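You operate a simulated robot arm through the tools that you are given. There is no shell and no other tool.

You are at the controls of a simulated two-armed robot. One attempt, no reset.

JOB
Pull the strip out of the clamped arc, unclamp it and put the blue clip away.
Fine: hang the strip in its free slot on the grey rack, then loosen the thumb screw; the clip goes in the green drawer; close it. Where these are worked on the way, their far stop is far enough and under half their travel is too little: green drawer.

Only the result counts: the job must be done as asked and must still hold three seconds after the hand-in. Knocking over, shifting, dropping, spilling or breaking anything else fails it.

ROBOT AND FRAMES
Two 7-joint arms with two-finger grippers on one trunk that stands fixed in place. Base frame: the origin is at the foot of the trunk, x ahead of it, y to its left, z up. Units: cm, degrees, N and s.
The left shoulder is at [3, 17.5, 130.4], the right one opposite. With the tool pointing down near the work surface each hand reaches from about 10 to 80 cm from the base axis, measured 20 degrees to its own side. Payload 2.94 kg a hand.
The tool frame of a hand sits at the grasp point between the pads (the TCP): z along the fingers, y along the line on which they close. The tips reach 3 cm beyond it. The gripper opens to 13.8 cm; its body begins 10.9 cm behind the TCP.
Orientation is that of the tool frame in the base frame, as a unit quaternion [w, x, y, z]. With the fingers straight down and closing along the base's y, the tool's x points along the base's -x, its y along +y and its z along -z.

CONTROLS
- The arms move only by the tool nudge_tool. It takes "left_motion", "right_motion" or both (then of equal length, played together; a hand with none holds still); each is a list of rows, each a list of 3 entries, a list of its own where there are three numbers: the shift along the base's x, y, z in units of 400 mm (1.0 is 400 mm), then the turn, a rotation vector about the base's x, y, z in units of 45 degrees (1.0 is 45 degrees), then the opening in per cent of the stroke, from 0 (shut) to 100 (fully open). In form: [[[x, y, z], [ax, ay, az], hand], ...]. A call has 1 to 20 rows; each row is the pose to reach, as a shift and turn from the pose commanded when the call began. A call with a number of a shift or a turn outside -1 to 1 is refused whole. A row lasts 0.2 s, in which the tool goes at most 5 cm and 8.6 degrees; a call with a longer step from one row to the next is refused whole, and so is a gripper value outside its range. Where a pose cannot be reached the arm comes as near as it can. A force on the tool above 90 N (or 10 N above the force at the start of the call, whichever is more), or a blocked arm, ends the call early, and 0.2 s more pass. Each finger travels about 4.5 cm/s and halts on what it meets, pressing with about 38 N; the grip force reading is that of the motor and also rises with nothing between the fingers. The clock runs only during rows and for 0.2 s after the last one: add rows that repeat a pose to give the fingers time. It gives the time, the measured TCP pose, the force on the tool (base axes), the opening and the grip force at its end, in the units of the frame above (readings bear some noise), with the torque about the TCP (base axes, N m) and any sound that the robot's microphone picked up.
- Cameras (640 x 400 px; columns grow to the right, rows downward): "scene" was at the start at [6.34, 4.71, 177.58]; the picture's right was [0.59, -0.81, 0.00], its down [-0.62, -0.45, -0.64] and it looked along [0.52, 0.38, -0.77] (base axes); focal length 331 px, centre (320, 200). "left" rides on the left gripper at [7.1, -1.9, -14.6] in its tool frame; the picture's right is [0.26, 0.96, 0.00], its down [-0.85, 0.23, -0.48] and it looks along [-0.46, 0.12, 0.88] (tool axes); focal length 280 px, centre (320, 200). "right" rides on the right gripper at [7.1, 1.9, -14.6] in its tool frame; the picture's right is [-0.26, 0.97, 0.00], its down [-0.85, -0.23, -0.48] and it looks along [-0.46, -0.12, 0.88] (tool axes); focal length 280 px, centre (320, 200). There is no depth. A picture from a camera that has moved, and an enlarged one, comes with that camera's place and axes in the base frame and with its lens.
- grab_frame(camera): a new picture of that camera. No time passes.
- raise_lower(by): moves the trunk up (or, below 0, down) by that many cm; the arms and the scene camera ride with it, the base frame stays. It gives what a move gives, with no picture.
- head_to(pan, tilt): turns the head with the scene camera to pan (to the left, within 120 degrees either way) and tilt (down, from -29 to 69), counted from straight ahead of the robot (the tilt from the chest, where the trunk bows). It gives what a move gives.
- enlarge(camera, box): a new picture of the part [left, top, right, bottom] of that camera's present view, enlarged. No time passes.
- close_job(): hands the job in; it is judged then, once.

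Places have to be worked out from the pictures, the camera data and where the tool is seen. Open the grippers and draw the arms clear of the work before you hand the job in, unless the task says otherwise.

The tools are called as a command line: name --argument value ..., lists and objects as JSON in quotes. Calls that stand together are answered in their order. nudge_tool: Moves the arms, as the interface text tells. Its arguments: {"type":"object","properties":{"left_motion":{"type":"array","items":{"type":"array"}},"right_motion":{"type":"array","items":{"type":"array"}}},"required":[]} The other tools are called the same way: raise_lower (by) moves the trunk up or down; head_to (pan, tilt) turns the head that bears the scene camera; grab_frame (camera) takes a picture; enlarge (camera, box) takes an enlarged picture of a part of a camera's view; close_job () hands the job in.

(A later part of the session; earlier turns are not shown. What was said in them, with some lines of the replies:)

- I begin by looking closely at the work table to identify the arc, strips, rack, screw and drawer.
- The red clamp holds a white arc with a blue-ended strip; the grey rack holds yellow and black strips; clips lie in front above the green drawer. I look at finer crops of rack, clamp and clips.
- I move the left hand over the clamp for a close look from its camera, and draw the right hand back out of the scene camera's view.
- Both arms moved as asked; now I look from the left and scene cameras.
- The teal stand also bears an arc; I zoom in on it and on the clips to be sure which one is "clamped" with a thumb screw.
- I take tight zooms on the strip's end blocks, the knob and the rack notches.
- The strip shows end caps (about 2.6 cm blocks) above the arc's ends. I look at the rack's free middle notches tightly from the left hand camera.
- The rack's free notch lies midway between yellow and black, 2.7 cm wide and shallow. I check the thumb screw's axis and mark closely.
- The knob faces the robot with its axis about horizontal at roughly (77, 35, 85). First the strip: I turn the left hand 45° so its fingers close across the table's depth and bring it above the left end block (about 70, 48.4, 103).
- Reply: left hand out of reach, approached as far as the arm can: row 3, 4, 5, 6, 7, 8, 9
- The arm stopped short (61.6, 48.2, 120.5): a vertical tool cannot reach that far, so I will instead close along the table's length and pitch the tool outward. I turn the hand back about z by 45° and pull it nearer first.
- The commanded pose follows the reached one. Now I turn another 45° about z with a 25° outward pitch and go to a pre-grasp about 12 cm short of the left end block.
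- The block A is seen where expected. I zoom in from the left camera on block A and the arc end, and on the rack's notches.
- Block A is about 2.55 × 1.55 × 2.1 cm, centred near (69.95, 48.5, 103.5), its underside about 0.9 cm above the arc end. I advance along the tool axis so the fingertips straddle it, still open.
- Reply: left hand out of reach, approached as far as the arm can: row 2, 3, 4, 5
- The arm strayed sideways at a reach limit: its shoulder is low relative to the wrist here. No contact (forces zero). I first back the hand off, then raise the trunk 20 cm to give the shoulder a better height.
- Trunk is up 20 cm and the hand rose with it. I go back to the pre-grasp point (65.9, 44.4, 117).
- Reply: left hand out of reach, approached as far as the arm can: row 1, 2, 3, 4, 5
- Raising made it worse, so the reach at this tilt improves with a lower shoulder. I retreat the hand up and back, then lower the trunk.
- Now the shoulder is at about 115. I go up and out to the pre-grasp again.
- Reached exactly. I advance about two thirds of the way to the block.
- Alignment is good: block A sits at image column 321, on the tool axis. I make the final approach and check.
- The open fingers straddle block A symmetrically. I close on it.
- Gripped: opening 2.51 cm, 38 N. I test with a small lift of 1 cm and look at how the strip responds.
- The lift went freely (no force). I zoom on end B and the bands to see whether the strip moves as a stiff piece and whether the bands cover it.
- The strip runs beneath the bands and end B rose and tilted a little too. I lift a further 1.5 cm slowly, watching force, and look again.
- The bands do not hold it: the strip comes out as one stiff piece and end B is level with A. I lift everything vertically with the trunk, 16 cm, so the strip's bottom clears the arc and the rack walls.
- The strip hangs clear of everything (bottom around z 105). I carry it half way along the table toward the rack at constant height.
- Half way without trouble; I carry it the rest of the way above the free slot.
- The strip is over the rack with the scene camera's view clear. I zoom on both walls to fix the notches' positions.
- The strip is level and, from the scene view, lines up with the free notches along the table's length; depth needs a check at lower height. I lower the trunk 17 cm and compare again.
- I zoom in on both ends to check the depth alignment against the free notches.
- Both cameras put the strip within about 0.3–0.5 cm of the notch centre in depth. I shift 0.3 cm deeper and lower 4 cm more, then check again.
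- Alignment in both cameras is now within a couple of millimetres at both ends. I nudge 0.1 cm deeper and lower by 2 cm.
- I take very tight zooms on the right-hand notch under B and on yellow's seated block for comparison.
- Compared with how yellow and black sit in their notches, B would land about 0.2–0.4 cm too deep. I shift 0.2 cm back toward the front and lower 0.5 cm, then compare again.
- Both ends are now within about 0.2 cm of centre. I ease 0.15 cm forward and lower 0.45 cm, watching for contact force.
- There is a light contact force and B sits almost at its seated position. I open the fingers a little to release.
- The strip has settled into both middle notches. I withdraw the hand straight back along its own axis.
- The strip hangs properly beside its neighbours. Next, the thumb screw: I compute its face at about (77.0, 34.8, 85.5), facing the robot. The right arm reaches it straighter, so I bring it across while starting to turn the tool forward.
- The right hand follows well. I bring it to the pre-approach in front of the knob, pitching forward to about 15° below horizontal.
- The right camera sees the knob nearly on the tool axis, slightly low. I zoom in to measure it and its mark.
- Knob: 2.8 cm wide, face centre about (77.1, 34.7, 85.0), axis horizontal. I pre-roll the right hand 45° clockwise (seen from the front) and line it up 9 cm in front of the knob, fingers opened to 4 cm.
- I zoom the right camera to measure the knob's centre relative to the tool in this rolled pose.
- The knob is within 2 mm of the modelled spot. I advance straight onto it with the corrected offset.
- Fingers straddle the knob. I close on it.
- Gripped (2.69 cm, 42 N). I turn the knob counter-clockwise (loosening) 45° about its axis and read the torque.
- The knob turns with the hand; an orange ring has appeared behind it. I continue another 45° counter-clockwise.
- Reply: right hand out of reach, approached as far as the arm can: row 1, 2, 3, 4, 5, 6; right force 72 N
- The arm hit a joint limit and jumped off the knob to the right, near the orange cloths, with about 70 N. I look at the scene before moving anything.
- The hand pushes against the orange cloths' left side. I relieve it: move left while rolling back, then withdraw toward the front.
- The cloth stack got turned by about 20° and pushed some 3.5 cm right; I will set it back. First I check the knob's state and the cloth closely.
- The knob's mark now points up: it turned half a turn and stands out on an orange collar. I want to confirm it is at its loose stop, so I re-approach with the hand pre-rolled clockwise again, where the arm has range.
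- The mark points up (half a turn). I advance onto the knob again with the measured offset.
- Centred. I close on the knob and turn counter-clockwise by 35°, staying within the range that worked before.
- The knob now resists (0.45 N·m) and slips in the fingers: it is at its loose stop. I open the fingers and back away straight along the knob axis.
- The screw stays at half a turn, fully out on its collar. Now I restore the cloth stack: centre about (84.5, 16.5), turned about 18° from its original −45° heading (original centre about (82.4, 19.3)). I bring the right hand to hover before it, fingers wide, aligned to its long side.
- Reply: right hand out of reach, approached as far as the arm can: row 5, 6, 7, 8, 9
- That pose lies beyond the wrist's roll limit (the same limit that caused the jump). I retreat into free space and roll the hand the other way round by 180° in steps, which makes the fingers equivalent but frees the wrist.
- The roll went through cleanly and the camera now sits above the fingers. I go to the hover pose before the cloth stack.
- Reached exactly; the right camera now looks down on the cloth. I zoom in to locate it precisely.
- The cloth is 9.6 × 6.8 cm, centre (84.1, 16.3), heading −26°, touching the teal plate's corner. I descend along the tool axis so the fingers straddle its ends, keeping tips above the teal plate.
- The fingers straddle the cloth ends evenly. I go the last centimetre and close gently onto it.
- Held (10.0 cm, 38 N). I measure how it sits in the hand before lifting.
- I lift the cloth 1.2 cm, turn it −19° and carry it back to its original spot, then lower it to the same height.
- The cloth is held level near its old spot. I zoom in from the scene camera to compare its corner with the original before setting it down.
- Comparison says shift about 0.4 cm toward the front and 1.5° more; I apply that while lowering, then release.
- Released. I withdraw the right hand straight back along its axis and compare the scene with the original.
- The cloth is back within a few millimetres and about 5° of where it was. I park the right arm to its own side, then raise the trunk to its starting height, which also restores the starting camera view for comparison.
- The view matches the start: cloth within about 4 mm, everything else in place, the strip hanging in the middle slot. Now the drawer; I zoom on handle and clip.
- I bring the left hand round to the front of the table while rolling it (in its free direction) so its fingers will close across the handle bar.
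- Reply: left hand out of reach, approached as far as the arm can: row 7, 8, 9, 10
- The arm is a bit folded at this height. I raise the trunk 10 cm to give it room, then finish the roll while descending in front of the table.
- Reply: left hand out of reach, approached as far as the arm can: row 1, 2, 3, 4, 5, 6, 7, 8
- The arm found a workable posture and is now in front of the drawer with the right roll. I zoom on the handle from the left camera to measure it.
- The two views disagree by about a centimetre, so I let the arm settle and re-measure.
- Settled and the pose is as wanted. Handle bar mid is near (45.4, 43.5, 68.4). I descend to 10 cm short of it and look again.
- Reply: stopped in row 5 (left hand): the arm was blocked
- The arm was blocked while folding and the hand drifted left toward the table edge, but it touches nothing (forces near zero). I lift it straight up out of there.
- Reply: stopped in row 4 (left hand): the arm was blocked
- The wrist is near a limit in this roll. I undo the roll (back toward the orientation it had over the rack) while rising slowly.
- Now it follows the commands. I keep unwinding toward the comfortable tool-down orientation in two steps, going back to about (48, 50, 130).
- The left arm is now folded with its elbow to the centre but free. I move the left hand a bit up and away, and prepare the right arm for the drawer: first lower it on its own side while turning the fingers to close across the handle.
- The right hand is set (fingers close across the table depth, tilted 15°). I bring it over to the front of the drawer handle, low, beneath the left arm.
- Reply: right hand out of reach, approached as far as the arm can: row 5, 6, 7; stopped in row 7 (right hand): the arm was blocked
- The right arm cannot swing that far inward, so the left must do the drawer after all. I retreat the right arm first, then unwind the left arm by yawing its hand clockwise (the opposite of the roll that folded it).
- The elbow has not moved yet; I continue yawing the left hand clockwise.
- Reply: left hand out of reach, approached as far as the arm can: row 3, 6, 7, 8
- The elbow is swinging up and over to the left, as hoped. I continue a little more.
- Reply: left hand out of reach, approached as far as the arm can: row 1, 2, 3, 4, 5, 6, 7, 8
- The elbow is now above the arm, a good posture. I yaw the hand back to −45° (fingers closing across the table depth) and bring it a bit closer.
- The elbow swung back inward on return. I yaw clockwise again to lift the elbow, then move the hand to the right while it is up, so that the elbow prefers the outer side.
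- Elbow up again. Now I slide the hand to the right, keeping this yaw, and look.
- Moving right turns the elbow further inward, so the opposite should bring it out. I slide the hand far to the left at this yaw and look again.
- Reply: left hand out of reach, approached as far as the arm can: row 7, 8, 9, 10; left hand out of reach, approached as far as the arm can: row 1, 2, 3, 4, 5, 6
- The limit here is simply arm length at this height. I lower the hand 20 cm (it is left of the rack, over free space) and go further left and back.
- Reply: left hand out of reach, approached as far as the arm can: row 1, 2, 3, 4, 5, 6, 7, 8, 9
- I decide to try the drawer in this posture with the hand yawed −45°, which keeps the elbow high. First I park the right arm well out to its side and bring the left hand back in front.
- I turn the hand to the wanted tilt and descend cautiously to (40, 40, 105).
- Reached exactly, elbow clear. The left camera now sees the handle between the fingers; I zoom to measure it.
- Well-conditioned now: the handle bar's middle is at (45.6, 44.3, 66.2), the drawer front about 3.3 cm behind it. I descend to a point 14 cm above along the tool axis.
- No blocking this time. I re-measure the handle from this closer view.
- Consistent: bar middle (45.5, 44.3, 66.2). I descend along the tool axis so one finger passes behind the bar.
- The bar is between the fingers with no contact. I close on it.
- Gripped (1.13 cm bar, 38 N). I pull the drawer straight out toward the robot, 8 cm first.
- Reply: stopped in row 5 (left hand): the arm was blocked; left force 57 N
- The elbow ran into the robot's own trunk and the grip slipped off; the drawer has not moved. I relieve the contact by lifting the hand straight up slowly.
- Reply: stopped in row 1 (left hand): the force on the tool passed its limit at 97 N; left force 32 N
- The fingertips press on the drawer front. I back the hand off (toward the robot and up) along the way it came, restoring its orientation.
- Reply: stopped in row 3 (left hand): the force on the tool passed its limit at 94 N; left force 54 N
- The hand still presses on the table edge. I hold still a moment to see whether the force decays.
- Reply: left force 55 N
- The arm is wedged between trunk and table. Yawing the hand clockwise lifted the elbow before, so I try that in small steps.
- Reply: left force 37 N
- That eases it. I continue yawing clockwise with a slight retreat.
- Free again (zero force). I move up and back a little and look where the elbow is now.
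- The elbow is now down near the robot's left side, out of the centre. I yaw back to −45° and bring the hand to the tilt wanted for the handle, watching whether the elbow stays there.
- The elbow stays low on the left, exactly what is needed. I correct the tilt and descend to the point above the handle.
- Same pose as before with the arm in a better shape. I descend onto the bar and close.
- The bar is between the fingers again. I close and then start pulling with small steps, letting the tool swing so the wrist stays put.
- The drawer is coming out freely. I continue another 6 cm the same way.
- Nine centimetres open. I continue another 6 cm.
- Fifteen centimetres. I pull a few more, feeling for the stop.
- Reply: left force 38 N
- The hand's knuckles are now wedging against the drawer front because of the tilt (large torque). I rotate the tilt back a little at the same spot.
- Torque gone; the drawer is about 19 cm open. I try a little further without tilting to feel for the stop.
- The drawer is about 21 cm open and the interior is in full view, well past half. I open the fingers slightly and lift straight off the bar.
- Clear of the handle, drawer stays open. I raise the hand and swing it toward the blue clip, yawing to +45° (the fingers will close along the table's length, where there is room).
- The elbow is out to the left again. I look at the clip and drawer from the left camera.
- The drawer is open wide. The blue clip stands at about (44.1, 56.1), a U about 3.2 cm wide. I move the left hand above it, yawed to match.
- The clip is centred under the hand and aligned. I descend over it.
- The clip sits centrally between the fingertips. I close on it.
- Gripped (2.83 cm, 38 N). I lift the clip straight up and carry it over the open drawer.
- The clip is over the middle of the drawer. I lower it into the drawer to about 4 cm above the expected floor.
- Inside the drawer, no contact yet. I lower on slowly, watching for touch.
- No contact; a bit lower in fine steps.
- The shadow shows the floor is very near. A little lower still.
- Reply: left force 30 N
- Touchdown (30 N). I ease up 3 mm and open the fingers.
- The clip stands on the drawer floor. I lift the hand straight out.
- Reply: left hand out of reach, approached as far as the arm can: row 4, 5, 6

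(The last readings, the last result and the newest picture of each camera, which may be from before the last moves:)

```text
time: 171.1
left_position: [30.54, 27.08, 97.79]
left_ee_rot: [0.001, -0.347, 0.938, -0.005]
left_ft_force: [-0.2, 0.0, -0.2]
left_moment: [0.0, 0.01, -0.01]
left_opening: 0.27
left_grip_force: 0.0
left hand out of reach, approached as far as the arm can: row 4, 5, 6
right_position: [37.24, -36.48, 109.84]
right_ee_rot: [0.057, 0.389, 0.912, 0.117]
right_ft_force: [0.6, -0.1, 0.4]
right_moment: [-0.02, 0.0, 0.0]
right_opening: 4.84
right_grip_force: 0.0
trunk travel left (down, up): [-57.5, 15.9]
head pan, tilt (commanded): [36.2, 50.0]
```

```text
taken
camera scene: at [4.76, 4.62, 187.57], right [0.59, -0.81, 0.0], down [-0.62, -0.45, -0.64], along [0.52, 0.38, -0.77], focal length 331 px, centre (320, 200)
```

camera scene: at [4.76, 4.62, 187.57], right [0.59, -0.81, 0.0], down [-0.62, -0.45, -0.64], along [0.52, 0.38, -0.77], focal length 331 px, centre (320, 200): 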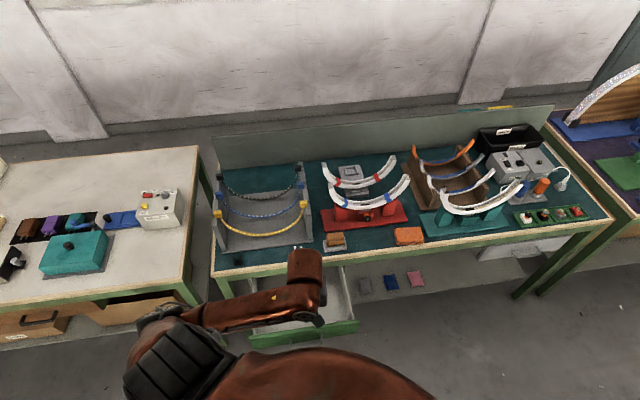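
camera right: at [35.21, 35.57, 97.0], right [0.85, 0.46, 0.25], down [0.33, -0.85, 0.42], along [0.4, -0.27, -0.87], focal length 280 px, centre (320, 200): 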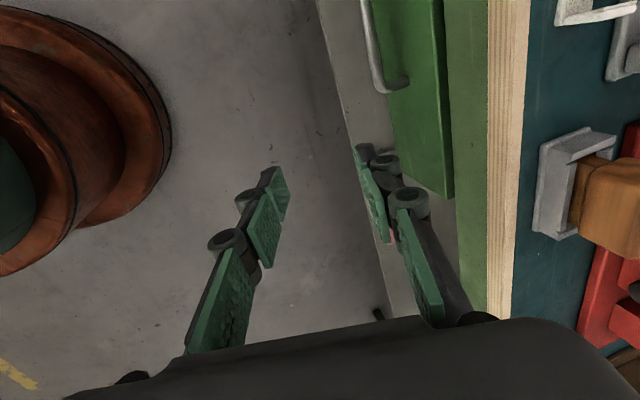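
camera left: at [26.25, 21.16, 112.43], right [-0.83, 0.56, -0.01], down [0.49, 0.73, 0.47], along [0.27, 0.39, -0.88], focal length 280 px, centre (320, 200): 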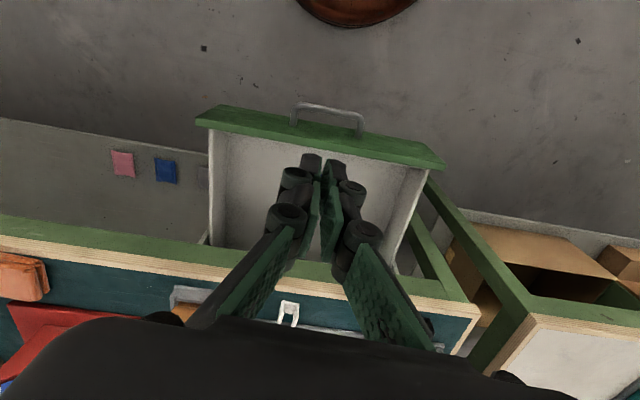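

The drawer with the clip is below. The wrist was too close to the shoulder at that height; lower down it has room, so I descend in front of the handle.

nudge_tool --left_motion '[[[-0.01, -0.002, -0.08], [0, 0, 0], 2], [[-0.025, -0.004, -0.16], [0, 0, 0], 2], [[-0.04, -0.007, -0.24], [0, 0, 0], 2], [[-0.0525, -0.01, -0.32], [0, 0, 0], 2], [[-0.0525, -0.01, -0.32], [0, 0, 0], 2]]'

grab_frame --camera "left"

```text
time: 172.3
left_position: [28.36, 26.75, 85.14]
left_ee_rot: [0.001, -0.346, 0.938, -0.005]
left_ft_force: [0.3, -0.2, 0.6]
left_moment: [0.02, 0.01, 0.02]
left_opening: 0.32
left_grip_force: 0.0
right_position: [37.32, -36.45, 109.93]
right_ee_rot: [0.057, 0.388, 0.913, 0.117]
right_ft_force: [-0.9, 0.0, 0.8]
right_moment: [0.04, -0.01, -0.02]
right_opening: 4.85
right_grip_force: 0.0
trunk travel left (down, up): [-57.5, 15.9]
head pan, tilt (commanded): [36.2, 50.0]
```

```text
taken
camera left: at [23.97, 20.8, 99.59], right [-0.83, 0.56, -0.01], down [0.49, 0.73, 0.47], along [0.27, 0.39, -0.88], focal length 280 px, centre (320, 200)
```

left: 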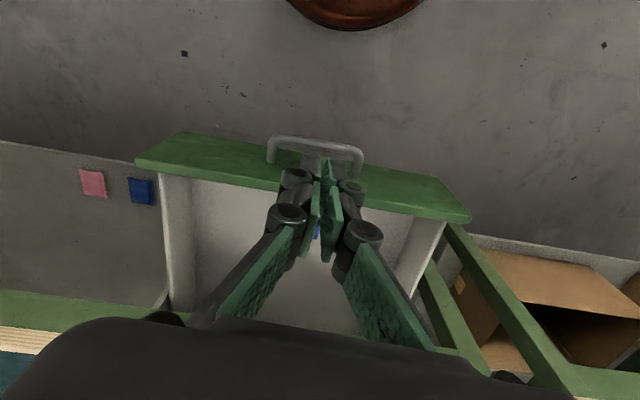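

The bar is at n≈41.8; my fingers at 39 are in front of it. I descend in front of the bar.

nudge_tool --left_motion '[[[-0.009, -0.009, -0.08], [0, 0, 0], 2], [[-0.009, -0.009, -0.17], [0, 0, 0], 2], [[-0.009, -0.009, -0.26], [0, 0, 0], 2], [[-0.009, -0.009, -0.35], [0, 0, 0], 2], [[-0.009, -0.009, -0.44], [0, 0, 0], 2], [[-0.009, -0.009, -0.44], [0, 0, 0], 2]]'

grab_frame --camera "left"

```text
time: 173.7
left_position: [27.98, 26.27, 67.43]
left_ee_rot: [0.002, -0.346, 0.938, -0.005]
left_ft_force: [0.9, 0.4, -0.2]
left_moment: [0.01, -0.01, -0.02]
left_opening: 0.28
left_grip_force: 0.0
right_position: [37.31, -36.44, 109.83]
right_ee_rot: [0.057, 0.389, 0.912, 0.117]
right_ft_force: [0.1, -0.7, -0.1]
right_moment: [0.02, 0.02, -0.01]
right_opening: 4.86
right_grip_force: 0.2
trunk travel left (down, up): [-57.5, 15.9]
head pan, tilt (commanded): [36.2, 50.0]
```

```text
taken
camera left: at [23.48, 20.3, 81.95], right [-0.83, 0.56, -0.01], down [0.49, 0.73, 0.47], along [0.27, 0.39, -0.88], focal length 280 px, centre (320, 200)
```

left: 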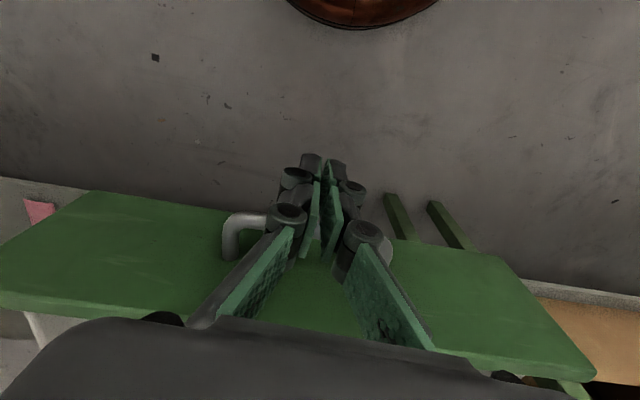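

The closed fingers are in front of the bar. I push the drawer shut steadily, in stages.

nudge_tool --left_motion '[[[0.02, 0.02, 0], [0, 0, 0], 2], [[0.05, 0.05, 0], [0, 0, 0], 2], [[0.08, 0.08, 0], [0, 0, 0], 2], [[0.11, 0.11, 0], [0, 0, 0], 2], [[0.14, 0.14, 0], [0, 0, 0], 2], [[0.175, 0.175, 0], [0, 0, 0], 2]]'

grab_frame --camera "left"

```text
time: 175.1
left_position: [35.12, 33.43, 67.46]
left_ee_rot: [0.002, -0.346, 0.938, -0.004]
left_ft_force: [0.6, 0.7, 0.0]
left_moment: [-0.01, 0.01, -0.01]
left_opening: 0.28
left_grip_force: 0.0
right_position: [37.32, -36.62, 109.81]
right_ee_rot: [0.057, 0.388, 0.912, 0.118]
right_ft_force: [0.9, 0.3, 0.2]
right_moment: [0.02, -0.01, 0.02]
right_opening: 4.82
right_grip_force: 0.0
trunk travel left (down, up): [-57.5, 15.9]
head pan, tilt (commanded): [36.2, 50.0]
```

```text
taken
camera left: at [30.79, 27.51, 81.99], right [-0.83, 0.56, -0.01], down [0.49, 0.73, 0.47], along [0.27, 0.39, -0.88], focal length 280 px, centre (320, 200)
```

left: 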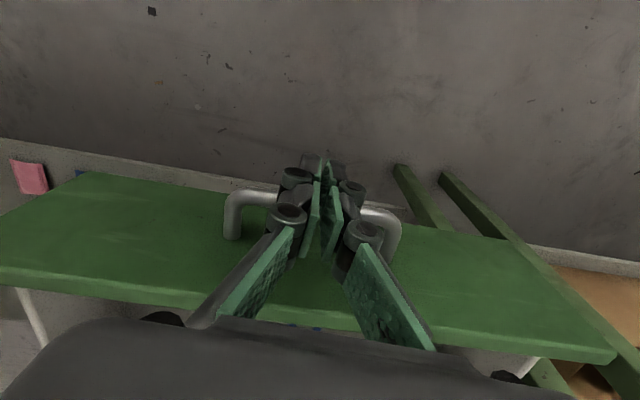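

The drawer slides in with the hand. I keep pushing, more slowly toward the end.

nudge_tool --left_motion '[[[0.025, 0.025, 0], [0, 0, 0], 2], [[0.05, 0.05, 0], [0, 0, 0], 2], [[0.075, 0.075, 0], [0, 0, 0], 2], [[0.1, 0.1, 0], [0, 0, 0], 2], [[0.125, 0.125, 0], [0, 0, 0], 2], [[0.15, 0.15, 0], [0, 0, 0], 2], [[0.17, 0.17, 0], [0, 0, 0], 2]]'

nudge_tool --left_motion '[[[0.015, 0.015, 0], [0, 0, 0], 2], [[0.03, 0.03, 0], [0, 0, 0], 2], [[0.045, 0.045, 0], [0, 0, 0], 2], [[0.058, 0.058, 0], [0, 0, 0], 2], [[0.066, 0.066, 0], [0, 0, 0], 2]]'

grab_frame --camera "left"

enlarge --camera "scene" --box '[210, 230, 370, 340]'

```text
time: 176.7
left_position: [41.86, 40.37, 67.37]
left_ee_rot: [0.002, -0.345, 0.938, -0.004]
left_ft_force: [-0.5, 0.1, 0.3]
left_moment: [-0.02, -0.01, -0.04]
left_opening: 0.25
left_grip_force: 0.0
right_position: [37.33, -36.41, 109.79]
right_ee_rot: [0.057, 0.389, 0.912, 0.116]
right_ft_force: [-0.1, -0.2, -0.2]
right_moment: [-0.01, -0.01, 0.02]
right_opening: 4.83
right_grip_force: 0.0
trunk travel left (down, up): [-57.5, 15.9]
head pan, tilt (commanded): [36.2, 50.0]
```

```text
time: 177.9
left_position: [44.41, 42.89, 67.47]
left_ee_rot: [0.002, -0.346, 0.938, -0.005]
left_ft_force: [-0.6, -0.9, -0.4]
left_moment: [-0.07, 0.02, 0.01]
left_opening: 0.25
left_grip_force: 0.1
right_position: [37.28, -36.43, 109.93]
right_ee_rot: [0.058, 0.388, 0.913, 0.117]
right_ft_force: [-0.2, 1.0, -0.6]
right_moment: [-0.01, 0.01, -0.01]
right_opening: 4.84
right_grip_force: 0.0
trunk travel left (down, up): [-57.5, 15.9]
head pan, tilt (commanded): [36.2, 50.0]
```

```text
taken
camera left: at [40.05, 36.84, 82.02], right [-0.83, 0.56, -0.01], down [0.49, 0.73, 0.47], along [0.27, 0.39, -0.88], focal length 280 px, centre (320, 200)
```

left: 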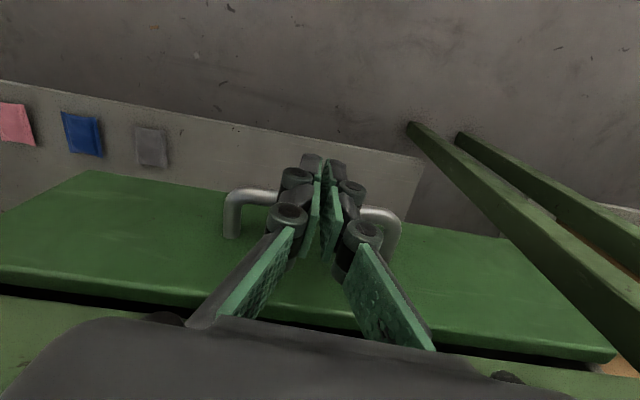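

```text
3.64 times, centred on (290, 285) of scene
camera zoom: at [4.77, 4.56, 187.57], right [0.59, -0.81, 0.0], down [-0.62, -0.45, -0.64], along [0.52, 0.38, -0.77], focal length 1202 px, centre (429, -109)
```

zoom: 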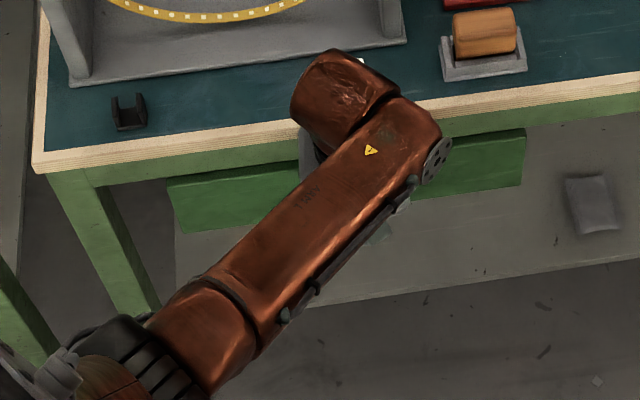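

Nearly shut. I push gently on until the closed stop shows in the force.

nudge_tool --left_motion '[[[0.006, 0.006, 0], [0, 0, 0], 2], [[0.012, 0.012, 0], [0, 0, 0], 2], [[0.018, 0.018, 0], [0, 0, 0], 2]]'

```text
time: 178.7
left_position: [44.38, 42.83, 67.47]
left_ee_rot: [-0.002, -0.346, 0.938, -0.006]
left_ft_force: [-48.3, -37.7, 14.7]
left_moment: [5.39, -6.49, 1.16]
left_opening: 0.29
left_grip_force: 0.1
right_position: [36.89, -36.91, 109.8]
right_ee_rot: [0.059, 0.389, 0.912, 0.119]
right_ft_force: [-0.4, 0.0, -0.4]
right_moment: [0.01, 0.02, 0.0]
right_opening: 4.85
right_grip_force: 0.1
trunk travel left (down, up): [-57.5, 15.9]
head pan, tilt (commanded): [36.2, 50.0]
```

Closed stop reached (about 60 N, no further motion). I back off in front of the handle, then rise clear.

nudge_tool --left_motion '[[[-0.02, -0.02, 0], [0, 0, 0], 2], [[-0.05, -0.05, 0], [0, 0, 0], 2], [[-0.1, -0.1, 0.0], [0, 0, 0], 2], [[-0.13, -0.13, 0.05], [0, 0, 0], 2], [[-0.13, -0.13, 0.14], [0, 0, 0], 2], [[-0.13, -0.13, 0.24], [0, 0, 0], 2], [[-0.11, -0.1, 0.34], [0, 0, 0], 10], [[-0.08, -0.06, 0.44], [0, 0, 0], 20], [[-0.04, 0.0, 0.54], [0, 0, 0], 40], [[0.0, 0.05, 0.64], [0, 0, 0], 60], [[0.02, 0.1, 0.74], [0, 0, 0], 80]]'

grab_frame --camera "scene"

grab_frame --camera "left"

```text
time: 181.1
left_position: [46.05, 47.78, 97.01]
left_ee_rot: [0.0, -0.346, 0.938, -0.005]
left_ft_force: [0.1, 0.8, -1.3]
left_moment: [-0.01, -0.01, -0.01]
left_opening: 9.46
left_grip_force: 0.1
right_position: [37.44, -36.33, 109.91]
right_ee_rot: [0.058, 0.389, 0.912, 0.115]
right_ft_force: [0.0, 0.1, 0.1]
right_moment: [-0.01, 0.01, 0.0]
right_opening: 4.83
right_grip_force: 0.0
trunk travel left (down, up): [-57.5, 15.9]
head pan, tilt (commanded): [36.2, 50.0]
```

```text
taken
camera scene: at [4.73, 4.76, 187.57], right [0.59, -0.81, 0.0], down [-0.62, -0.45, -0.64], along [0.52, 0.38, -0.77], focal length 331 px, centre (320, 200)
```

scene: 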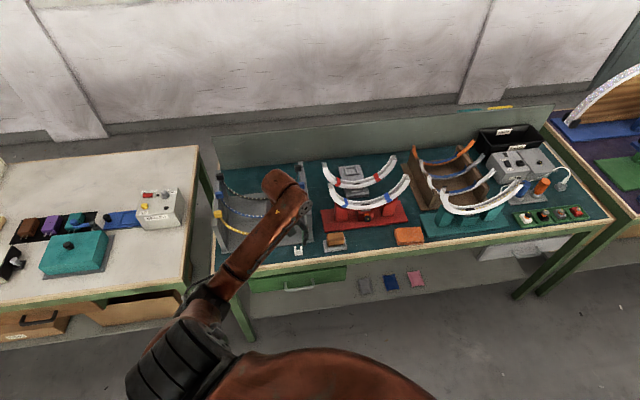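

```text
taken
camera left: at [41.72, 41.89, 111.64], right [-0.83, 0.56, -0.01], down [0.49, 0.73, 0.47], along [0.27, 0.39, -0.88], focal length 280 px, centre (320, 200)
```

left: 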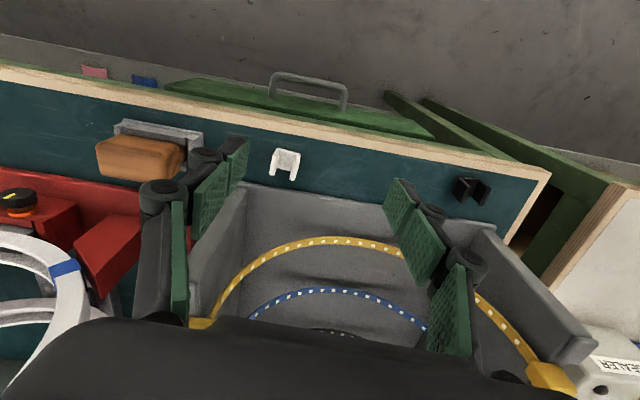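

The drawer is closed, the blue clip gone from the table, the white and black clips untouched. I raise the left arm clear and open both grippers.

nudge_tool --left_motion '[[[-0.01, -0.01, 0.1], [0, 0, 0], 85], [[-0.02, -0.02, 0.2], [0, 0, 0], 90], [[-0.03, -0.03, 0.3], [0, 0, 0], 95], [[-0.04, -0.04, 0.4], [0, 0, 0], 100], [[-0.05, -0.05, 0.5], [0, 0, 0], 100], [[-0.05, -0.05, 0.6], [0, 0, 0], 100], [[-0.05, -0.05, 0.7], [0, 0, 0], 100], [[-0.05, -0.05, 0.8], [0, 0, 0], 100]]' --right_motion '[[[0, 0, 0], [0, 0, 0], 50], [[0, 0, 0], [0, 0, 0], 60], [[0, 0, 0], [0, 0, 0], 70], [[0, 0, 0], [0, 0, 0], 80], [[0, 0, 0], [0, 0, 0], 90], [[0, 0, 0], [0, 0, 0], 100], [[0, 0, 0], [0, 0, 0], 100], [[0, 0, 0], [0, 0, 0], 100]]'

raise_lower --by -10

grab_frame --camera "scene"

enlarge --camera "scene" --box '[305, 130, 425, 245]'

grab_frame --camera "left"

```text
time: 182.9
left_position: [44.01, 45.48, 129.26]
left_ee_rot: [0.002, -0.346, 0.938, -0.005]
left_ft_force: [-0.1, -0.5, -0.9]
left_moment: [0.05, -0.03, 0.04]
left_opening: 13.79
left_grip_force: 0.0
right_position: [37.3, -36.5, 109.78]
right_ee_rot: [0.057, 0.388, 0.912, 0.117]
right_ft_force: [-0.9, -0.1, 0.3]
right_moment: [0.03, -0.03, -0.02]
right_opening: 13.83
right_grip_force: 0.0
trunk travel left (down, up): [-57.5, 15.9]
head pan, tilt (commanded): [36.2, 50.0]
```

```text
time: 184.2
left_position: [43.95, 45.43, 119.19]
left_ee_rot: [0.001, -0.346, 0.938, -0.005]
left_ft_force: [0.4, 0.3, 0.1]
left_moment: [0.02, -0.04, -0.02]
left_opening: 13.81
left_grip_force: 0.0
right_position: [37.34, -36.55, 99.82]
right_ee_rot: [0.058, 0.388, 0.912, 0.116]
right_ft_force: [-0.4, 0.5, -0.7]
right_moment: [0.02, -0.05, 0.01]
right_opening: 13.81
right_grip_force: 0.0
trunk travel left (down, up): [-47.5, 25.9]
head pan, tilt (commanded): [36.2, 50.0]
```

```text
taken
camera scene: at [6.25, 4.58, 177.6], right [0.59, -0.81, 0.0], down [-0.62, -0.45, -0.64], along [0.52, 0.38, -0.77], focal length 331 px, centre (320, 200)
```

scene: 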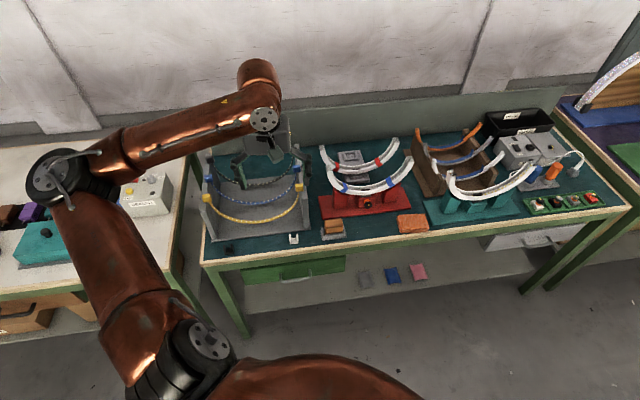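

```text
3.48 times, centred on (365, 188) of scene
camera zoom: at [6.25, 4.58, 177.6], right [0.59, -0.81, 0.0], down [-0.62, -0.45, -0.64], along [0.52, 0.38, -0.77], focal length 1150 px, centre (164, 244)
```

zoom: 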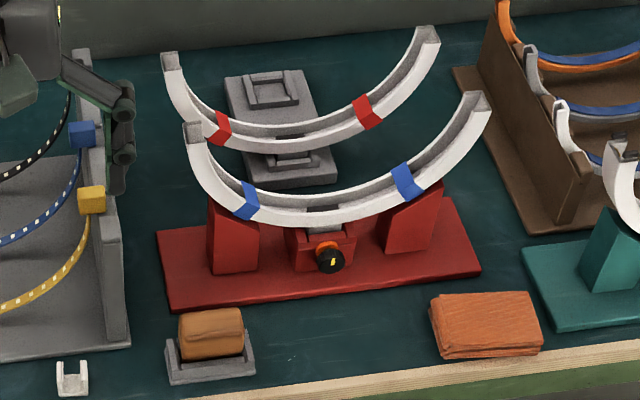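

```text
taken
camera left: at [39.54, 39.59, 133.64], right [-0.83, 0.56, -0.01], down [0.49, 0.73, 0.47], along [0.27, 0.39, -0.88], focal length 280 px, centre (320, 200)
```

left: 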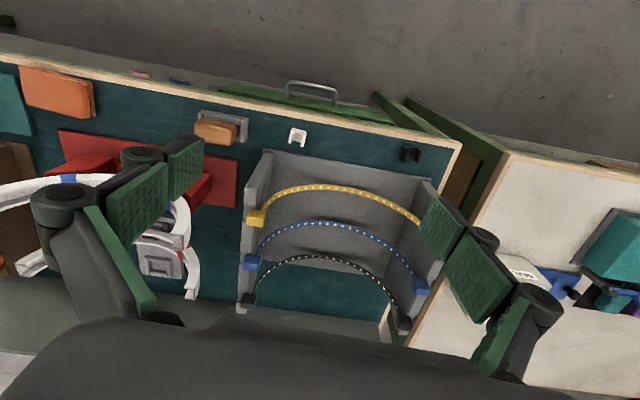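

Everything is in place: strip in the middle slot, screw at its loose stop, drawer shut, cloth and other items standing. I draw the left arm a bit further back, then check the strip's ends once more.

nudge_tool --left_motion '[[[-0.04, -0.03, 0.05], [0, 0, 0], 100], [[-0.08, -0.06, 0.1], [0, 0, 0], 100], [[-0.12, -0.08, 0.15], [0, 0, 0], 100], [[-0.15, -0.1, 0.2], [0, 0, 0], 100]]'

enlarge --camera "scene" --box '[190, 120, 430, 290]'

enlarge --camera "left" --box '[200, 60, 500, 330]'

```text
time: 185.2
left_position: [37.95, 41.31, 127.03]
left_ee_rot: [0.001, -0.347, 0.938, -0.004]
left_ft_force: [-0.3, -0.7, -0.2]
left_moment: [0.01, 0.04, -0.02]
left_opening: 13.79
left_grip_force: 0.1
right_position: [37.31, -36.59, 99.84]
right_ee_rot: [0.057, 0.389, 0.912, 0.117]
right_ft_force: [-0.5, -0.5, 0.7]
right_moment: [0.04, -0.01, -0.03]
right_opening: 13.79
right_grip_force: 0.0
trunk travel left (down, up): [-47.5, 25.9]
head pan, tilt (commanded): [36.2, 50.0]
```

```text
2.35 times, centred on (310, 205) of scene
camera zoom: at [6.3, 4.5, 177.59], right [0.59, -0.81, 0.0], down [-0.62, -0.45, -0.64], along [0.52, 0.38, -0.77], focal length 778 px, centre (344, 188)
```

zoom: 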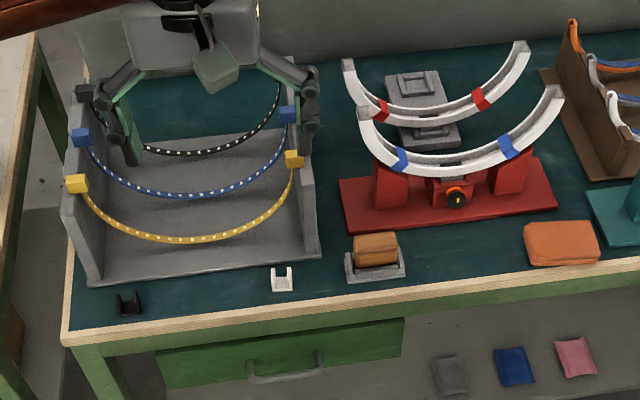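

```text
1.48 times, centred on (350, 195) of left
camera zoom: at [33.63, 35.41, 141.47], right [-0.83, 0.56, -0.01], down [0.49, 0.73, 0.47], along [0.27, 0.39, -0.88], focal length 415 px, centre (276, 207)
```

zoom: 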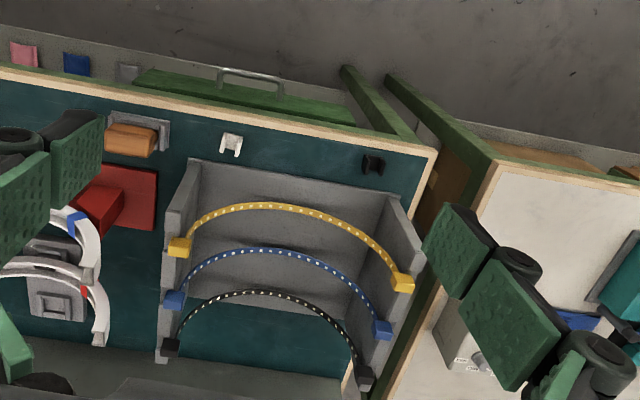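

All goals check out: the strip hangs level in its middle slot, the screw is at its loose stop, the clip is in the shut green drawer, and both arms are clear with open grippers. I hand in the job.

close_job

```text
The job is handed in.
```

The job is handed in, and all the steps are done. One bystander, the folded orange cloth, got pushed along the way, and I set it back only approximately.

- **Strip:** It came out of the clamped arc in one piece and hangs in the free middle slot of the grey rack, with both ends seated.
- **Thumb screw:** It is turned half a turn to its loose stop. A further try to turn it only slipped against resistance.
- **Blue clip and drawer:** I pulled the green drawer out about 21 cm without meeting its far stop. I set the clip on the drawer floor and pushed the drawer shut until it reached its closed stop.
- **Arms:** Both grippers are open and both arms are clear of the work.

**Orange cloth:** The right arm hit a joint limit while turning the screw, jumped off, and pushed the cloth about 3.5 cm and turned it about 20°. I picked it up and put it back. By comparison with the starting pictures it is now within about half a centimetre of its place, but still turned roughly 5–8°. If the check on shifted objects is tight, that is the weak point.

During the drawer work the left hand also wedged against the drawer front and table edge for a few seconds. Nothing looks moved by it in the final pictures.
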